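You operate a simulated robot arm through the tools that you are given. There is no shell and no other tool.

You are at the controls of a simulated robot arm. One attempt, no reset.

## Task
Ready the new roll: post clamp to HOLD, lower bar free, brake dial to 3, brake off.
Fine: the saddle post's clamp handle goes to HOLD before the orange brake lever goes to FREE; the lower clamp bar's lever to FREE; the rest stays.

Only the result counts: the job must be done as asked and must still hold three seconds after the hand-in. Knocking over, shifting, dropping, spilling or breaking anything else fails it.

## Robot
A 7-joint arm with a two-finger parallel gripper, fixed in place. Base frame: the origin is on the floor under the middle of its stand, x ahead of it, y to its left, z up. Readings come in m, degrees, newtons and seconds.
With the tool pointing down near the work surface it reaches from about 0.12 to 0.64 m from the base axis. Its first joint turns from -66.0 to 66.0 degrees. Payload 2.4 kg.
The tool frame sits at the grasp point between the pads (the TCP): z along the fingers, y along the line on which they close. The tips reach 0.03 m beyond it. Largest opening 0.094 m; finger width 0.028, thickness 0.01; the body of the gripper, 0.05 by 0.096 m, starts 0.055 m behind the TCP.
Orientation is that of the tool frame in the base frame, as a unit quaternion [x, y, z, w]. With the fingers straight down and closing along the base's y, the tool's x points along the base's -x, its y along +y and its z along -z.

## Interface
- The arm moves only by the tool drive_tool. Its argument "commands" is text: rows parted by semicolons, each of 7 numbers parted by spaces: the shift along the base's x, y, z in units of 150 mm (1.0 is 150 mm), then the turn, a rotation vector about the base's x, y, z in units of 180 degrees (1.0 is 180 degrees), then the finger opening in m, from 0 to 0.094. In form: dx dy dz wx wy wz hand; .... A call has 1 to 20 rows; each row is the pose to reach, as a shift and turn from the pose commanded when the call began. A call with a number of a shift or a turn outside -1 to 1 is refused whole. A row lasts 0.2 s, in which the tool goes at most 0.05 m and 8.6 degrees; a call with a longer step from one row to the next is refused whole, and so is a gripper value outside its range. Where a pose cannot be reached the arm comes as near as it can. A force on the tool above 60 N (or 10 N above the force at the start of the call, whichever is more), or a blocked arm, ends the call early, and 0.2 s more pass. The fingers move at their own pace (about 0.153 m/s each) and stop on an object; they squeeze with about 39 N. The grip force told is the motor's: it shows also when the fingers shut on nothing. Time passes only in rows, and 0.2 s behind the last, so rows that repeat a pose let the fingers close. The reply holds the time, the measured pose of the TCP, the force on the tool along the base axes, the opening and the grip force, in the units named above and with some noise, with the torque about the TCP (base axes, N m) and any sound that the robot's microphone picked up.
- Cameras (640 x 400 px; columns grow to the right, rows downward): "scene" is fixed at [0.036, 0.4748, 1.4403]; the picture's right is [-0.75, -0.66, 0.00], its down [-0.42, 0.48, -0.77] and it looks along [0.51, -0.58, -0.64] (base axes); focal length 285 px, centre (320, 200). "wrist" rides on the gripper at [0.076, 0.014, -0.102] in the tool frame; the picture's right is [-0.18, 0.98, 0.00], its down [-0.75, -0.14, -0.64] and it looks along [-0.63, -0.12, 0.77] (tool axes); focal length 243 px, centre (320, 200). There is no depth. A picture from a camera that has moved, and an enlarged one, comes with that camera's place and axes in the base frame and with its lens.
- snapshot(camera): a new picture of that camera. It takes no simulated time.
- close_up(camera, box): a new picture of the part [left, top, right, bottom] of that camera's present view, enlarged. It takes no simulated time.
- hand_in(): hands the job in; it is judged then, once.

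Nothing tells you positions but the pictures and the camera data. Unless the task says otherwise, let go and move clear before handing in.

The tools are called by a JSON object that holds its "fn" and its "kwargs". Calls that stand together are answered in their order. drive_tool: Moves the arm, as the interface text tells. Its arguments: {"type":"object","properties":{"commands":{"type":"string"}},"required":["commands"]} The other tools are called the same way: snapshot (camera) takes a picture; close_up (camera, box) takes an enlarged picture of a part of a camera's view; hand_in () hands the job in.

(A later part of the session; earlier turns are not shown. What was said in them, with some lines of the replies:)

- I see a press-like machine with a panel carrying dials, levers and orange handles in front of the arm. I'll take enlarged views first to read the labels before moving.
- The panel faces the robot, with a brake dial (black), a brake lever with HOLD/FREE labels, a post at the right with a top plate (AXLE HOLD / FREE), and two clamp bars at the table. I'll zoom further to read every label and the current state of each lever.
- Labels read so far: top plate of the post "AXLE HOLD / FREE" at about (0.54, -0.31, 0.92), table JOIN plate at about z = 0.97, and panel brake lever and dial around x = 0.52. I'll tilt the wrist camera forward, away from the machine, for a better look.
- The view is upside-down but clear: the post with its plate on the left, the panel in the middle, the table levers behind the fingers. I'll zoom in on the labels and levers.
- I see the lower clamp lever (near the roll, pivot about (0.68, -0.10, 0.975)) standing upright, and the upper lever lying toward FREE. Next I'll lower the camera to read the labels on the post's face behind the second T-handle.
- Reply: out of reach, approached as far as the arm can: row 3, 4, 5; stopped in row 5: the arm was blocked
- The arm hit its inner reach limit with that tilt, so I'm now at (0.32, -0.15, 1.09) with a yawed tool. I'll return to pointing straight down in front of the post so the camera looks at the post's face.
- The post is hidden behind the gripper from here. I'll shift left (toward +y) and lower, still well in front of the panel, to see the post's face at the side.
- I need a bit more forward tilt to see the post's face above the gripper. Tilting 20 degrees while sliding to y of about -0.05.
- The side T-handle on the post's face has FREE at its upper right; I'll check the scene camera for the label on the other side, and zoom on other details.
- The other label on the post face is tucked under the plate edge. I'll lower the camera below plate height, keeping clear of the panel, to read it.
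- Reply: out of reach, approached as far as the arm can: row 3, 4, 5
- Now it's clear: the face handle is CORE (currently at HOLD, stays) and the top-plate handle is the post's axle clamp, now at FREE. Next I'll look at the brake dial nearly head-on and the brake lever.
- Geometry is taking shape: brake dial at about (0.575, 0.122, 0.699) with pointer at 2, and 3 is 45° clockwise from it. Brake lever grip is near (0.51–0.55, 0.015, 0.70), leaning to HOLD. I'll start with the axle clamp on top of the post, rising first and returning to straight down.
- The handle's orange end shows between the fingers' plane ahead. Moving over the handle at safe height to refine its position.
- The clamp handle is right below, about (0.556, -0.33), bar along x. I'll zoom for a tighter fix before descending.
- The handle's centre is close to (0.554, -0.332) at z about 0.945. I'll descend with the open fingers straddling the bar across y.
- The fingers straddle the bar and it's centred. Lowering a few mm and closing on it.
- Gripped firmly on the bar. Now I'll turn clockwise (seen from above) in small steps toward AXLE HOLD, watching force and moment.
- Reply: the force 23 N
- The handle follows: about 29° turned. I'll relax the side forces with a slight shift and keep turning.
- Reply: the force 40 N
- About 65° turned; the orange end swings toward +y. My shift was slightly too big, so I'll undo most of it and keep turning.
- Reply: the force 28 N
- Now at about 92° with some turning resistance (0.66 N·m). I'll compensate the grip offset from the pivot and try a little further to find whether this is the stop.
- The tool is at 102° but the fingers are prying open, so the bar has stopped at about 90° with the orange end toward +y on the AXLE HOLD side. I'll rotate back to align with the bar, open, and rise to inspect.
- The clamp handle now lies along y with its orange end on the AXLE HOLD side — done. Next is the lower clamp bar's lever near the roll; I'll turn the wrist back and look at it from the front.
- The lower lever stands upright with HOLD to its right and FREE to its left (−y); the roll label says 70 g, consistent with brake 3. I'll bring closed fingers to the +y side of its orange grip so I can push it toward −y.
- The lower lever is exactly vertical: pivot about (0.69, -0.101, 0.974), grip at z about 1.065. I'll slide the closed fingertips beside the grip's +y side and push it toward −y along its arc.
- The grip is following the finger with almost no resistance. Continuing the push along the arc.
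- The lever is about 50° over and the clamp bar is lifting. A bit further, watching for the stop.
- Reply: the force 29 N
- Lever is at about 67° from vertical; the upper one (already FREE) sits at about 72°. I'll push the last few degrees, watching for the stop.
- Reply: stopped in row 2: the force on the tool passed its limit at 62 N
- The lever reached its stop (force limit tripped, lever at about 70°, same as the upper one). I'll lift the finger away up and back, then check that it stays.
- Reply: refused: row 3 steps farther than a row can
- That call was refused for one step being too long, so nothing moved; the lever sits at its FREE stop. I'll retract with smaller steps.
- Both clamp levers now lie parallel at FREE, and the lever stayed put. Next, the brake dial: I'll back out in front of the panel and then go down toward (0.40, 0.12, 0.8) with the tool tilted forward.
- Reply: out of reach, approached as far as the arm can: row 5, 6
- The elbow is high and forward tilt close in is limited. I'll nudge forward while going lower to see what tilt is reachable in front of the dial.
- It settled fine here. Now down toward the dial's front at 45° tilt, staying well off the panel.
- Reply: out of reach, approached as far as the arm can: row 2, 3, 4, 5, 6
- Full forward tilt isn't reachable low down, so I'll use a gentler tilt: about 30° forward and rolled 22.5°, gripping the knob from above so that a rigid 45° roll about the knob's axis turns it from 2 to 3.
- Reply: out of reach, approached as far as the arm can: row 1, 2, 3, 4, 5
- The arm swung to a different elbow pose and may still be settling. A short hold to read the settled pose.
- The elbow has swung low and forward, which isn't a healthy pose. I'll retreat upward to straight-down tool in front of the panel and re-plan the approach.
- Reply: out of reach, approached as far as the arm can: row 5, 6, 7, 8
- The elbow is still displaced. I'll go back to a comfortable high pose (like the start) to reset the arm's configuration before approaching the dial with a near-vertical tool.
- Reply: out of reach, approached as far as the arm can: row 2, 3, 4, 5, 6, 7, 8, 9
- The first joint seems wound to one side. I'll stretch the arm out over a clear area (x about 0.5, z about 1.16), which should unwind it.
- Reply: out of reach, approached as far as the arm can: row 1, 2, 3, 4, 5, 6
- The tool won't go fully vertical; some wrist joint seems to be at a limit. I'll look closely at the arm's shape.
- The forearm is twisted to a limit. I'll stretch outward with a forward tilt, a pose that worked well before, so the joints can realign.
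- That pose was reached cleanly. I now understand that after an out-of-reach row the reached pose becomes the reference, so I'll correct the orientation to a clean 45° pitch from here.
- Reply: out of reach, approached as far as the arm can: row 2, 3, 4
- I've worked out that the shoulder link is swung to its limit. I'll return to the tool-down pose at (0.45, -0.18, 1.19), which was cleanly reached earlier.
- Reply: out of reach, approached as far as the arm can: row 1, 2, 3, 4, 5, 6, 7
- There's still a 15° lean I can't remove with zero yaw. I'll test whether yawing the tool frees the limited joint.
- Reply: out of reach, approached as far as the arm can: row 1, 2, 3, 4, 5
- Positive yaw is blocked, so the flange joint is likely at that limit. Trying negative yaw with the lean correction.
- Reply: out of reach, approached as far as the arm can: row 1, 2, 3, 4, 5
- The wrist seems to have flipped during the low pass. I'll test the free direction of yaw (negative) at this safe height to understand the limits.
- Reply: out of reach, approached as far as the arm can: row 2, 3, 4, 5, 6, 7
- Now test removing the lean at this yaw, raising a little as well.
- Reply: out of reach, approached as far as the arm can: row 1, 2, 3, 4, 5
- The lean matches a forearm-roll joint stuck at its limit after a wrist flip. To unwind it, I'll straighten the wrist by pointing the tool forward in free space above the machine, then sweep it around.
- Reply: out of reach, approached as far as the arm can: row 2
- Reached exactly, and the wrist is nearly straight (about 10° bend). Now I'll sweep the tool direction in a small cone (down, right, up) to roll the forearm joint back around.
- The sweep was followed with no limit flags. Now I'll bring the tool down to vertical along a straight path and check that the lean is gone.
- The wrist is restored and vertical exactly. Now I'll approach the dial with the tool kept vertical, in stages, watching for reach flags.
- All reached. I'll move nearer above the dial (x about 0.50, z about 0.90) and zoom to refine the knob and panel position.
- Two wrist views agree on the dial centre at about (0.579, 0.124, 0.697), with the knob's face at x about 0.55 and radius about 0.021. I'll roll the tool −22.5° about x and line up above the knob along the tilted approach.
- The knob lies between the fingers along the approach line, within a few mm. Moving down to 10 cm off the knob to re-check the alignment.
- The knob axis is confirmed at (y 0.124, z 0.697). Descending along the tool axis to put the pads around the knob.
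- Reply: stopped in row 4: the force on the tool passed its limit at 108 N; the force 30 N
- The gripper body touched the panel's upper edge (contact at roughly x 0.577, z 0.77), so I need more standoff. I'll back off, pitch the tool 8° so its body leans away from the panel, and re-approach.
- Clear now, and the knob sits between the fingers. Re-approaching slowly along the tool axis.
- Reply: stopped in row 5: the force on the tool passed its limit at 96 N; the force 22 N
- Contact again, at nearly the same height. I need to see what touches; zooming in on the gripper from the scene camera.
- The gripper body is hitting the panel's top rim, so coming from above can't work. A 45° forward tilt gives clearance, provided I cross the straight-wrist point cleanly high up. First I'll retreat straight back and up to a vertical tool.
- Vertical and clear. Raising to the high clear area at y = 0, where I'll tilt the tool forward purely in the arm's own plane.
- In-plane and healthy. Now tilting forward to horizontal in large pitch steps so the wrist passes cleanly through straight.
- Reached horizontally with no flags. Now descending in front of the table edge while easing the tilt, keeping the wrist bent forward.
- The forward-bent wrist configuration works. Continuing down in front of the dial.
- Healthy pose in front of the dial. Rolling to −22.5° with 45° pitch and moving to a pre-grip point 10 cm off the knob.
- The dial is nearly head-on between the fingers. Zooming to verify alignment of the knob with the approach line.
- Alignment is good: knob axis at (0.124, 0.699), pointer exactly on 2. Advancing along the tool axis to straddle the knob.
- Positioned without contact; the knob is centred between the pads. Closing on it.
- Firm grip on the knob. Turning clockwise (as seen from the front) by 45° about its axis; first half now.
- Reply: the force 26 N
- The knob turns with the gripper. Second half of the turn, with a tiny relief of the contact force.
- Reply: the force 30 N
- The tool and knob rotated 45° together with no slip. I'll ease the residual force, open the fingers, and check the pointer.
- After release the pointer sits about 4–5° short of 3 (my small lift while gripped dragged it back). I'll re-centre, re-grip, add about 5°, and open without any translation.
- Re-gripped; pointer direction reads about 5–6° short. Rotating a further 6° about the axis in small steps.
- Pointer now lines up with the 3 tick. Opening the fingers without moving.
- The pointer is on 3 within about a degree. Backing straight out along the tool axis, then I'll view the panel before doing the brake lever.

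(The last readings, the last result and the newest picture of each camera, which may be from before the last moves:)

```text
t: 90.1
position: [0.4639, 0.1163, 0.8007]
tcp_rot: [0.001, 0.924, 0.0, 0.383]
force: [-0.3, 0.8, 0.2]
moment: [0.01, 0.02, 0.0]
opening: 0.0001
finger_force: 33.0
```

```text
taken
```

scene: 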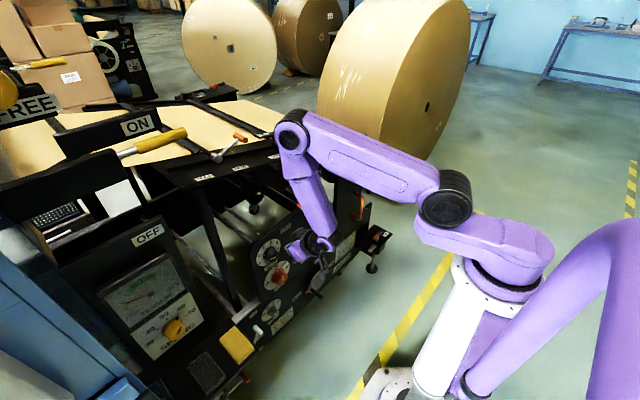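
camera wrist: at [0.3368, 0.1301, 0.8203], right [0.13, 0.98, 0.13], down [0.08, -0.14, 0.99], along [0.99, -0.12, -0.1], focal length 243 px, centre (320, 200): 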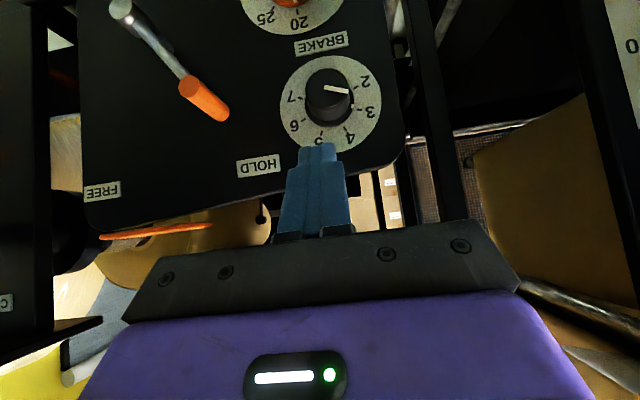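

{"fn": "close_up", "kwargs": {"camera": "wrist", "box": [260, 30, 400, 150]}}

{"fn": "close_up", "kwargs": {"camera": "wrist", "box": [80, 0, 300, 220]}}

```text
3.33 times, centred on (330, 90) of wrist
camera zoom: at [0.3368, 0.1301, 0.8203], right [0.13, 0.98, 0.13], down [0.08, -0.14, 0.99], along [0.99, -0.12, -0.1], focal length 809 px, centre (287, 567)
```

zoom: 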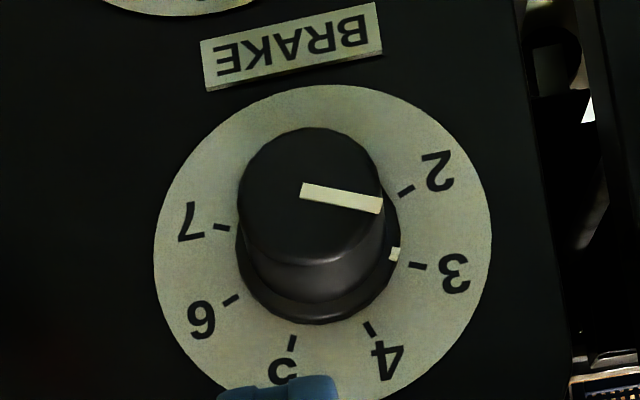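

```text
1.82 times, centred on (190, 110) of wrist
camera zoom: at [0.3368, 0.1301, 0.8203], right [0.13, 0.98, 0.13], down [0.08, -0.14, 0.99], along [0.99, -0.12, -0.1], focal length 441 px, centre (556, 364)
```

zoom: 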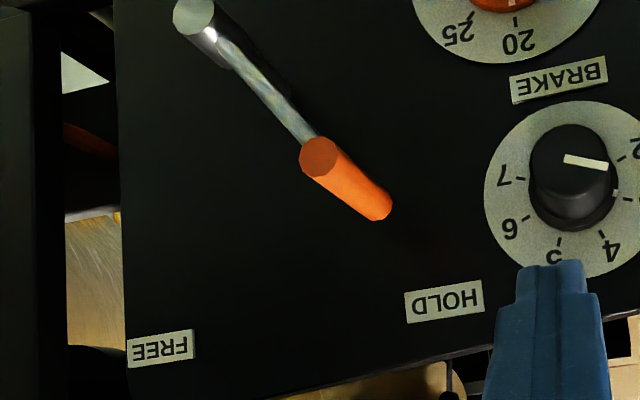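

The dial reads 3. Now the brake lever: its orange grip is at about (0.505–0.551, 0.019, 0.70), pivot near (y −0.05, z 0.60). I'll place the closed fingertips on its +y side, between the grip and the dial.

{"fn": "drive_tool", "kwargs": {"commands": "0.05 -0.17 -0.13 0 0 0 0; 0.107 -0.342 -0.27 0 0 0 0; 0.2 -0.342 -0.37 0 0 0 0; 0.29 -0.342 -0.45 0 0 0 0; 0.367 -0.342 -0.534 0 0 0 0; 0.367 -0.342 -0.534 0 0 0 0"}}

{"fn": "snapshot", "kwargs": {"camera": "wrist"}}

{"fn": "close_up", "kwargs": {"camera": "scene", "box": [250, 160, 370, 280]}}

```text
t: 91.5
position: [0.5157, 0.0642, 0.7222]
tcp_rot: [0.0, 0.924, 0.002, 0.383]
force: [-0.3, -0.1, -0.2]
moment: [0.01, -0.01, -0.03]
opening: 0.0
finger_force: 33.2
```

```text
taken
camera wrist: at [0.3902, 0.0772, 0.7405], right [0.13, 0.98, 0.13], down [0.08, -0.14, 0.99], along [0.99, -0.12, -0.1], focal length 243 px, centre (320, 200)
```

wrist: 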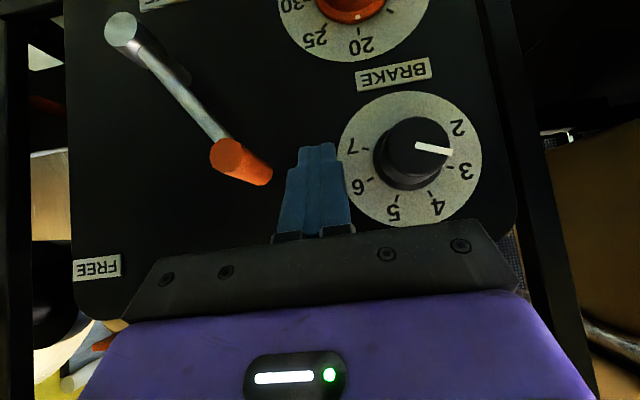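

```text
3.33 times, centred on (310, 220) of scene
camera zoom: at [0.036, 0.4748, 1.4403], right [-0.75, -0.66, 0.0], down [-0.42, 0.48, -0.77], along [0.51, -0.58, -0.64], focal length 950 px, centre (353, 133)
```

zoom: 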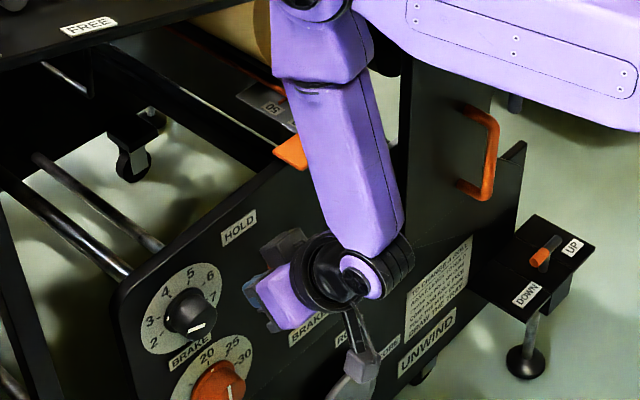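

The fingertips sit between the grip and the dial. Lowering a touch and pushing toward −y (toward FREE).

{"fn": "drive_tool", "kwargs": {"commands": "0.01 -0.08 -0.05 0 0 0 0; 0.01 -0.16 -0.05 0 0 0 0; 0.01 -0.24 -0.05 0 0 0 0; 0.01 -0.32 -0.05 0 0 0 0; 0.01 -0.4 -0.05 0 0 0 0; 0.01 -0.48 -0.05 0 0 0 0; 0.01 -0.56 -0.05 0 0 0 0"}}

{"fn": "snapshot", "kwargs": {"camera": "wrist"}}

```text
t: 92.5
position: [0.5183, 0.0351, 0.7166]
tcp_rot: [-0.013, 0.921, 0.009, 0.388]
force: [-1.2, 5.1, 3.6]
moment: [0.0, 0.07, -0.04]
opening: 0.0
finger_force: 32.7
stopped in row 4: the force on the tool passed its limit at 72 N (the readings are from after the stop); the commanded pose is now the measured one
```

```text
taken
camera wrist: at [0.3925, 0.0443, 0.736], right [0.1, 0.99, 0.14], down [0.07, -0.15, 0.99], along [0.99, -0.09, -0.08], focal length 243 px, centre (320, 200)
```

wrist: 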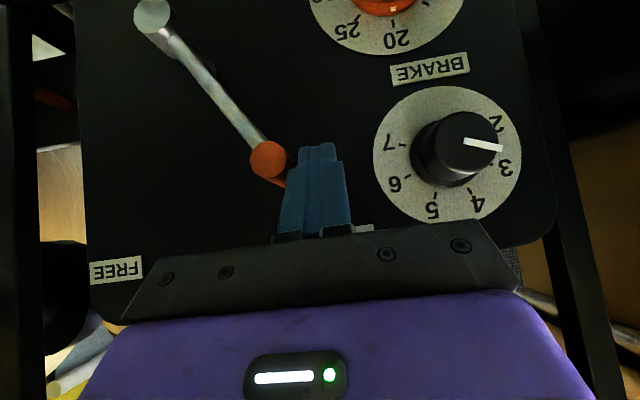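

The lever moved about 3° before the force limit tripped, so it's stiff. I'll push more slowly in small steps.

{"fn": "drive_tool", "kwargs": {"commands": "0 -0.01 0 0 0 0 0; 0 -0.02 0 0 0 0 0; 0 -0.03 0 0 0 0 0; 0 -0.04 0 0 0 0 0; 0 -0.05 0 0 0 0 0; 0 -0.06 0 0 0 0 0; 0 -0.07 0 0 0 0 0; 0 -0.08 0 0 0 0 0"}}

{"fn": "snapshot", "kwargs": {"camera": "wrist"}}

```text
t: 94.3
position: [0.5195, 0.0207, 0.718]
tcp_rot: [-0.012, 0.922, 0.009, 0.387]
force: [1.1, 0.1, 0.9]
moment: [-0.02, 0.0, -0.01]
opening: 0.0
finger_force: 32.7
```

```text
taken
camera wrist: at [0.3919, 0.0306, 0.7355], right [0.1, 0.99, 0.14], down [0.07, -0.14, 0.99], along [0.99, -0.09, -0.09], focal length 243 px, centre (320, 200)
```

wrist: 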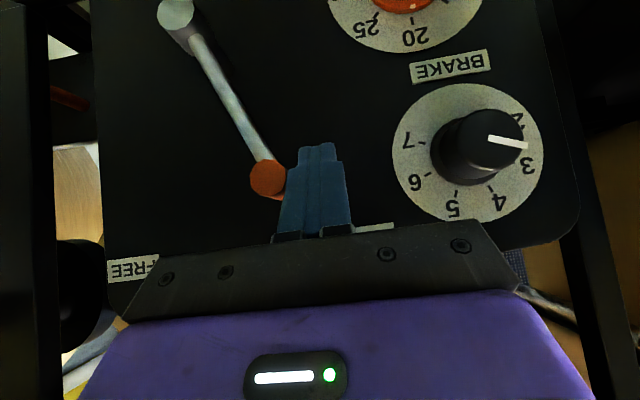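

Moving freely now with nearly no force — it had a starting detent. Continuing the push at moderate speed.

{"fn": "drive_tool", "kwargs": {"commands": "0 -0.03 0 0 0 0 0; 0 -0.06 0 0 0 0 0; 0 -0.09 0 0 0 0 0; 0 -0.12 0 0 0 0 0; 0 -0.15 0 0 0 0 0; 0 -0.18 0 0 0 0 0; 0 -0.21 0 0 0 0 0; 0 -0.24 0 0 0 0 0; 0 -0.27 0 0 0 0 0; 0 -0.3 0 0 0 0 0; 0 -0.33 0 0 0 0 0; 0 -0.36 0 0 0 0 0; 0 -0.39 0 0 0 0 0; 0 -0.42 0 0 0 0 0"}}

{"fn": "snapshot", "kwargs": {"camera": "wrist"}}

```text
t: 97.3
position: [0.5175, -0.0408, 0.7181]
tcp_rot: [-0.012, 0.922, 0.009, 0.388]
force: [0.3, 0.5, -0.1]
moment: [-0.04, 0.0, -0.02]
opening: 0.0001
finger_force: 32.5
```

```text
taken
camera wrist: at [0.393, -0.0306, 0.7361], right [0.1, 0.99, 0.14], down [0.07, -0.14, 0.99], along [0.99, -0.09, -0.09], focal length 243 px, centre (320, 200)
```

wrist: 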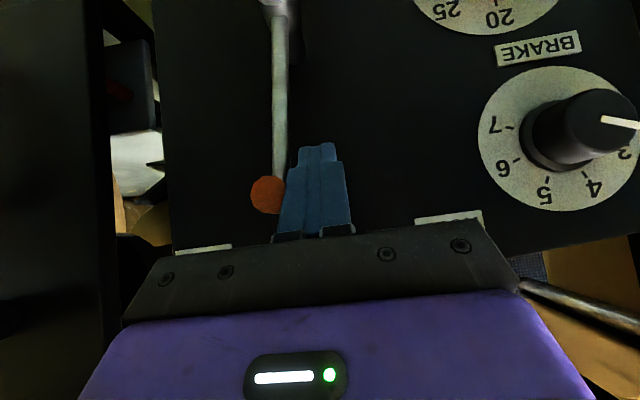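

The lever is upright. Continuing toward FREE, slowing near the end stop.

{"fn": "drive_tool", "kwargs": {"commands": "0 -0.03 0 0 0 0 0; 0 -0.06 0 0 0 0 0; 0 -0.09 0 0 0 0 0; 0 -0.12 0 0 0 0 0; 0 -0.15 0 0 0 0 0; 0 -0.18 0 0 0 0 0; 0 -0.21 0 0 0 0 0; 0 -0.24 0 0 0 0 0; 0 -0.27 0 0 0 0 0; 0 -0.3 0 0 0 0 0; 0 -0.33 0 0 0 0 0; 0 -0.355 0 0 0 0 0"}}

{"fn": "snapshot", "kwargs": {"camera": "wrist"}}

```text
t: 99.9
position: [0.5189, -0.0939, 0.7178]
tcp_rot: [-0.012, 0.922, 0.009, 0.387]
force: [0.1, 0.7, -0.4]
moment: [0.05, 0.01, 0.01]
opening: 0.0001
finger_force: 33.3
```

```text
taken
camera wrist: at [0.3929, -0.0846, 0.7362], right [0.1, 0.99, 0.14], down [0.07, -0.14, 0.99], along [0.99, -0.09, -0.09], focal length 243 px, centre (320, 200)
```

wrist: 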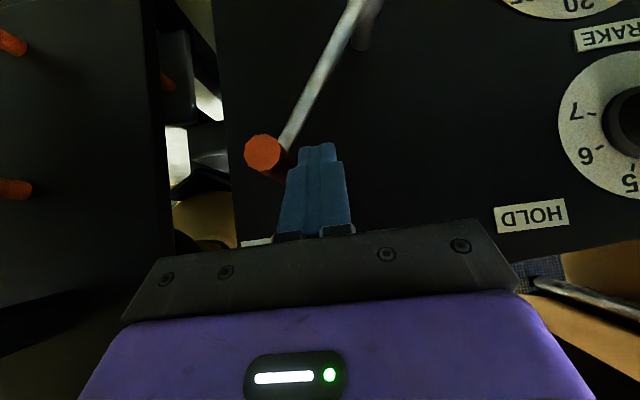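

The lever is at about −34°, close to the mirrored FREE stop. A few small pushes to confirm the stop.

{"fn": "drive_tool", "kwargs": {"commands": "0 -0.01 0 0 0 0 0; 0 -0.02 0 0 0 0 0; 0 -0.03 0 0 0 0 0; 0 -0.04 0 0 0 0 0; 0 -0.05 0 0 0 0 0; 0 -0.06 0 0 0 0 0; 0 -0.07 0 0 0 0 0"}}

{"fn": "snapshot", "kwargs": {"camera": "wrist"}}

```text
t: 101.5
position: [0.5198, -0.0982, 0.7184]
tcp_rot: [-0.021, 0.921, 0.013, 0.388]
force: [2.1, 31.2, 6.2]
moment: [0.91, -0.13, 0.44]
opening: 0.0
finger_force: 33.0
```

```text
taken
camera wrist: at [0.3929, -0.0909, 0.7357], right [0.08, 0.99, 0.14], down [0.07, -0.15, 0.99], along [0.99, -0.07, -0.08], focal length 243 px, centre (320, 200)
```

wrist: 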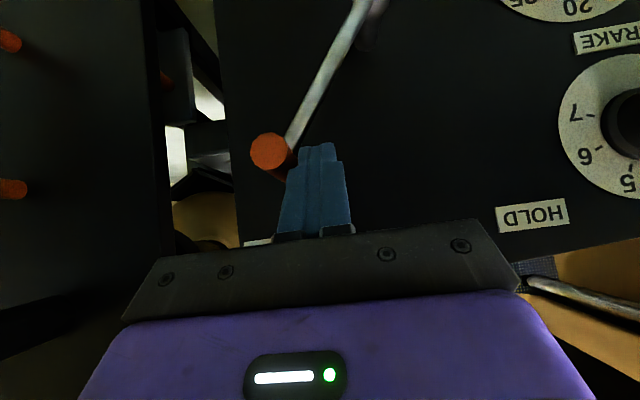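

Force built up to 31 N: the lever is against its FREE stop. Backing the finger off and retracting from the panel.

{"fn": "drive_tool", "kwargs": {"commands": "0 0.08 0 0 0 0 0; 0 0.2 0 0 0 0 0; -0.15 0.22 0.1 0 0 0 0; -0.35 0.25 0.3 0 0 0 0; -0.45 0.3 0.5 0 0 0 0; -0.45 0.3 0.5 0 0 0 0"}}

{"fn": "snapshot", "kwargs": {"camera": "wrist"}}

{"fn": "snapshot", "kwargs": {"camera": "scene"}}

```text
t: 102.9
position: [0.45, -0.059, 0.793]
tcp_rot: [-0.012, 0.922, 0.008, 0.388]
force: [0.9, 0.4, 0.1]
moment: [-0.02, 0.0, 0.03]
opening: 0.0
finger_force: 33.1
```

```text
taken
camera wrist: at [0.3239, -0.0501, 0.8105], right [0.1, 0.99, 0.14], down [0.07, -0.14, 0.99], along [0.99, -0.09, -0.09], focal length 243 px, centre (320, 200)
```

wrist: 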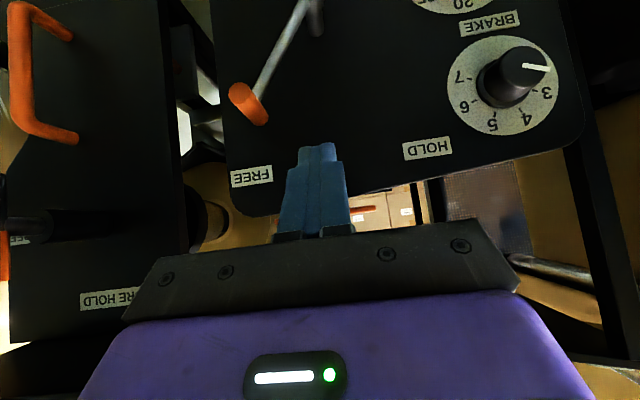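

```text
taken
```

scene: 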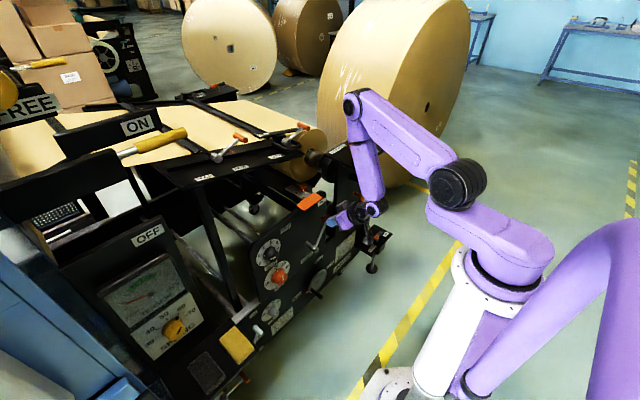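

The brake lever now rests at FREE and the dial still shows 3. I'll rise clear of the panel and inspect everything.

{"fn": "drive_tool", "kwargs": {"commands": "-0.05 0.05 0.2 0 -0.01 0 0; -0.05 0.1 0.4 0 -0.02 0 0; 0 0.15 0.6 0 -0.03 0 0; 0.1 0.25 0.8 0 -0.04 0 0; 0.2 0.35 1.0 0 -0.05 0 0; 0.2 0.35 1.0 0 -0.05 0 0"}}

{"fn": "close_up", "kwargs": {"camera": "scene", "box": [230, 190, 400, 310]}}

{"fn": "snapshot", "kwargs": {"camera": "scene"}}

```text
t: 104.3
position: [0.4788, -0.0039, 0.9445]
tcp_rot: [-0.013, 0.889, 0.008, 0.459]
force: [-0.3, -0.2, 0.1]
moment: [-0.04, 0.01, -0.01]
opening: 0.0002
finger_force: 32.8
```

```text
3.33 times, centred on (315, 250) of scene
camera zoom: at [0.036, 0.4748, 1.4403], right [-0.75, -0.66, 0.0], down [-0.42, 0.48, -0.77], along [0.51, -0.58, -0.64], focal length 950 px, centre (337, 33)
```

zoom: 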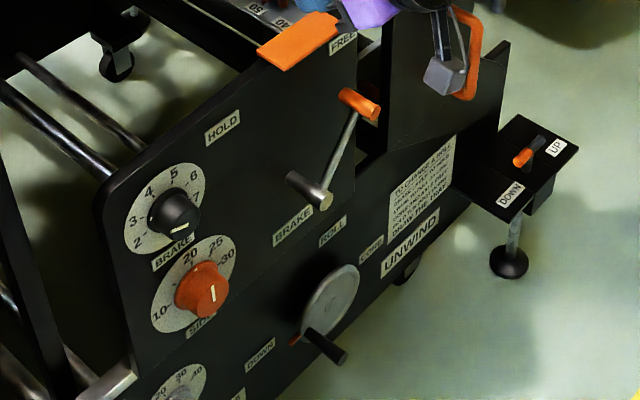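

```text
taken
```

scene: 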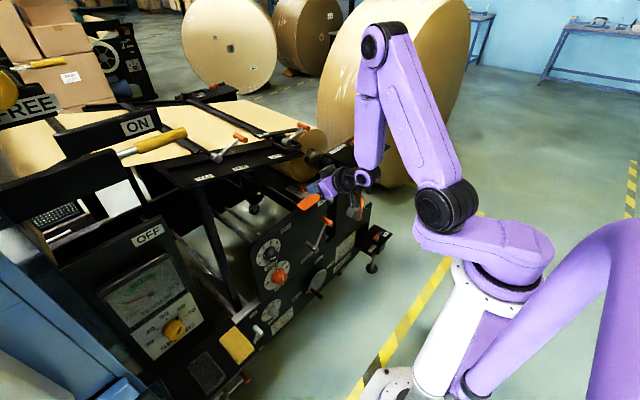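

Panel state looks right. Moving the arm higher so I can see the post plate and clamp levers unobstructed.

{"fn": "drive_tool", "kwargs": {"commands": "0.05 0.04 0.2 0 -0.02 0 0; 0.1 0.08 0.4 0 -0.04 0 0; 0.15 0.12 0.6 0 -0.06 0 0; 0.2 0.16 0.8 0 -0.08 0 0; 0.25 0.2 1.0 0 -0.1 0 0; 0.25 0.2 1.0 0 -0.1 0 0"}}

{"fn": "close_up", "kwargs": {"camera": "scene", "box": [195, 100, 405, 230]}}

{"fn": "close_up", "kwargs": {"camera": "scene", "box": [250, 225, 310, 275]}}

{"fn": "snapshot", "kwargs": {"camera": "wrist"}}

```text
t: 105.7
position: [0.5212, 0.0194, 1.0892]
tcp_rot: [-0.013, 0.805, 0.006, 0.593]
force: [-0.9, -0.2, -0.3]
moment: [0.02, -0.02, 0.03]
opening: 0.0
finger_force: 33.1
```

```text
3.05 times, centred on (300, 165) of scene
camera zoom: at [0.036, 0.4748, 1.4403], right [-0.75, -0.66, 0.0], down [-0.42, 0.48, -0.77], along [0.51, -0.58, -0.64], focal length 869 px, centre (381, 307)
```

zoom: 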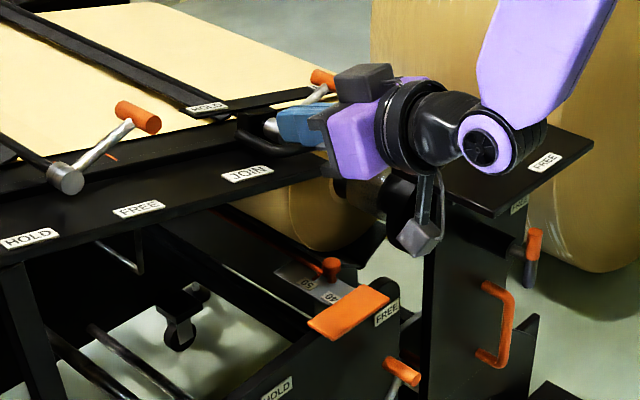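

```text
8.00 times, centred on (280, 250) of scene
camera zoom: at [0.036, 0.4748, 1.4403], right [-0.75, -0.66, 0.0], down [-0.42, 0.48, -0.77], along [0.51, -0.58, -0.64], focal length 2280 px, centre (640, -200)
```

zoom: 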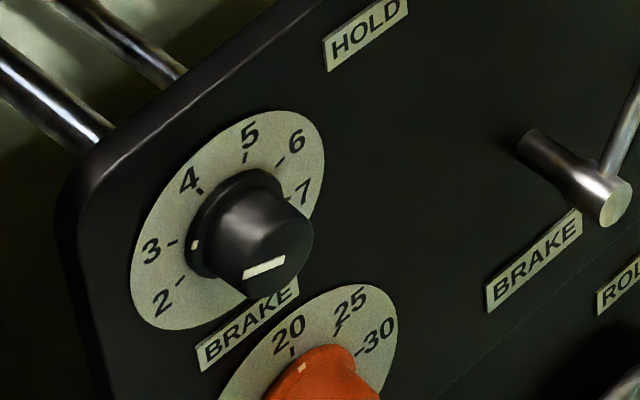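

```text
taken
camera wrist: at [0.4008, 0.0307, 1.0489], right [0.03, 0.99, 0.17], down [-0.38, -0.15, 0.91], along [0.92, -0.09, 0.38], focal length 243 px, centre (320, 200)
```

wrist: 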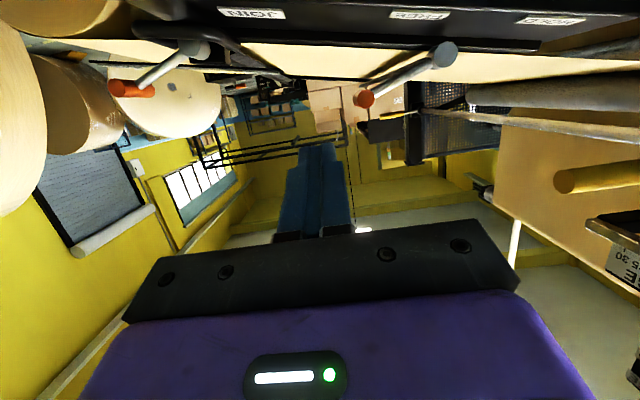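

The dial's mark is at 3 and both clamp levers show FREE. Raising further for one last look at the post's clamp handle.

{"fn": "drive_tool", "kwargs": {"commands": "0.03 0 0.25 0 -0.02 0 0; 0.06 0 0.5 0 -0.04 0 0; 0.1 0 0.75 0 -0.06 0 0; 0.15 0 1.0 0 -0.07 0 0; 0.15 0 1.0 0 -0.07 0 0"}}

{"fn": "close_up", "kwargs": {"camera": "scene", "box": [195, 100, 405, 230]}}

{"fn": "snapshot", "kwargs": {"camera": "scene"}}

```text
t: 106.9
position: [0.5407, 0.0212, 1.2434]
tcp_rot: [-0.014, 0.735, 0.004, 0.678]
force: [-0.2, 0.3, -0.9]
moment: [-0.01, 0.03, 0.01]
opening: 0.0
finger_force: 33.6
```

```text
3.05 times, centred on (300, 165) of scene
camera zoom: at [0.036, 0.4748, 1.4403], right [-0.75, -0.66, 0.0], down [-0.42, 0.48, -0.77], along [0.51, -0.58, -0.64], focal length 869 px, centre (381, 307)
```

zoom: 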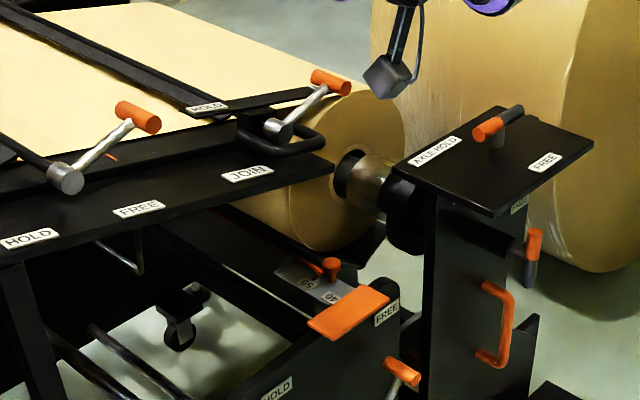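

```text
taken
```

scene: 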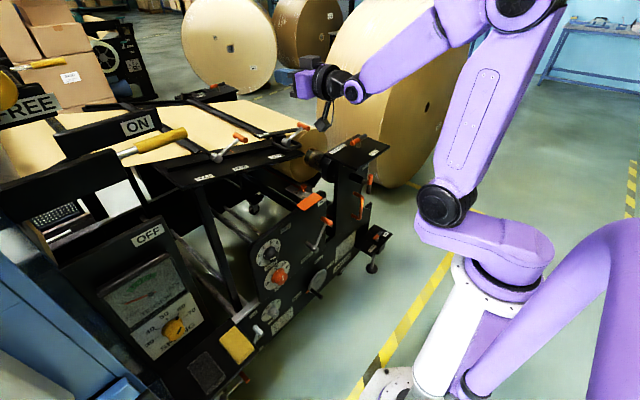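

Everything checks out: the post's axle clamp is at HOLD, the lower clamp bar's lever is at FREE, the brake dial is on 3, and the brake lever is at FREE. The other controls look unchanged and the arm is clear, so I'm handing in.

{"fn": "hand_in", "kwargs": {}}

```text
The job is handed in.
```

The new roll is ready as asked, and I handed the job in; I have not seen the verdict. These are the final states from the last pictures:

- **Post clamp:** the handle on top of the saddle post was turned 90° from FREE to its stop at AXLE HOLD. This was done before the brake lever was touched.
- **Lower clamp bar:** the lever was pushed to its FREE stop and lies parallel to the upper bar's lever.
- **Brake dial:** turned from 2 to 3, with the pointer within one or two degrees of the mark.
- **Brake lever:** pushed to its FREE stop.

I read "the saddle post's clamp handle" as the one marked AXLE HOLD / FREE on top of the post. The other handle on the post, marked CORE HOLD / FREE, was already at HOLD and I left it alone.

**Panel contact:** while reaching for the dial from above, the gripper body twice pressed against the top edge of the control panel, at about 100 N each time. Both times I backed off, and I saw no shift or damage afterwards. I reached the dial from a different angle after that.

The upper clamp lever and the other handles and dials look unchanged. The arm was clear of the machine at hand-in.
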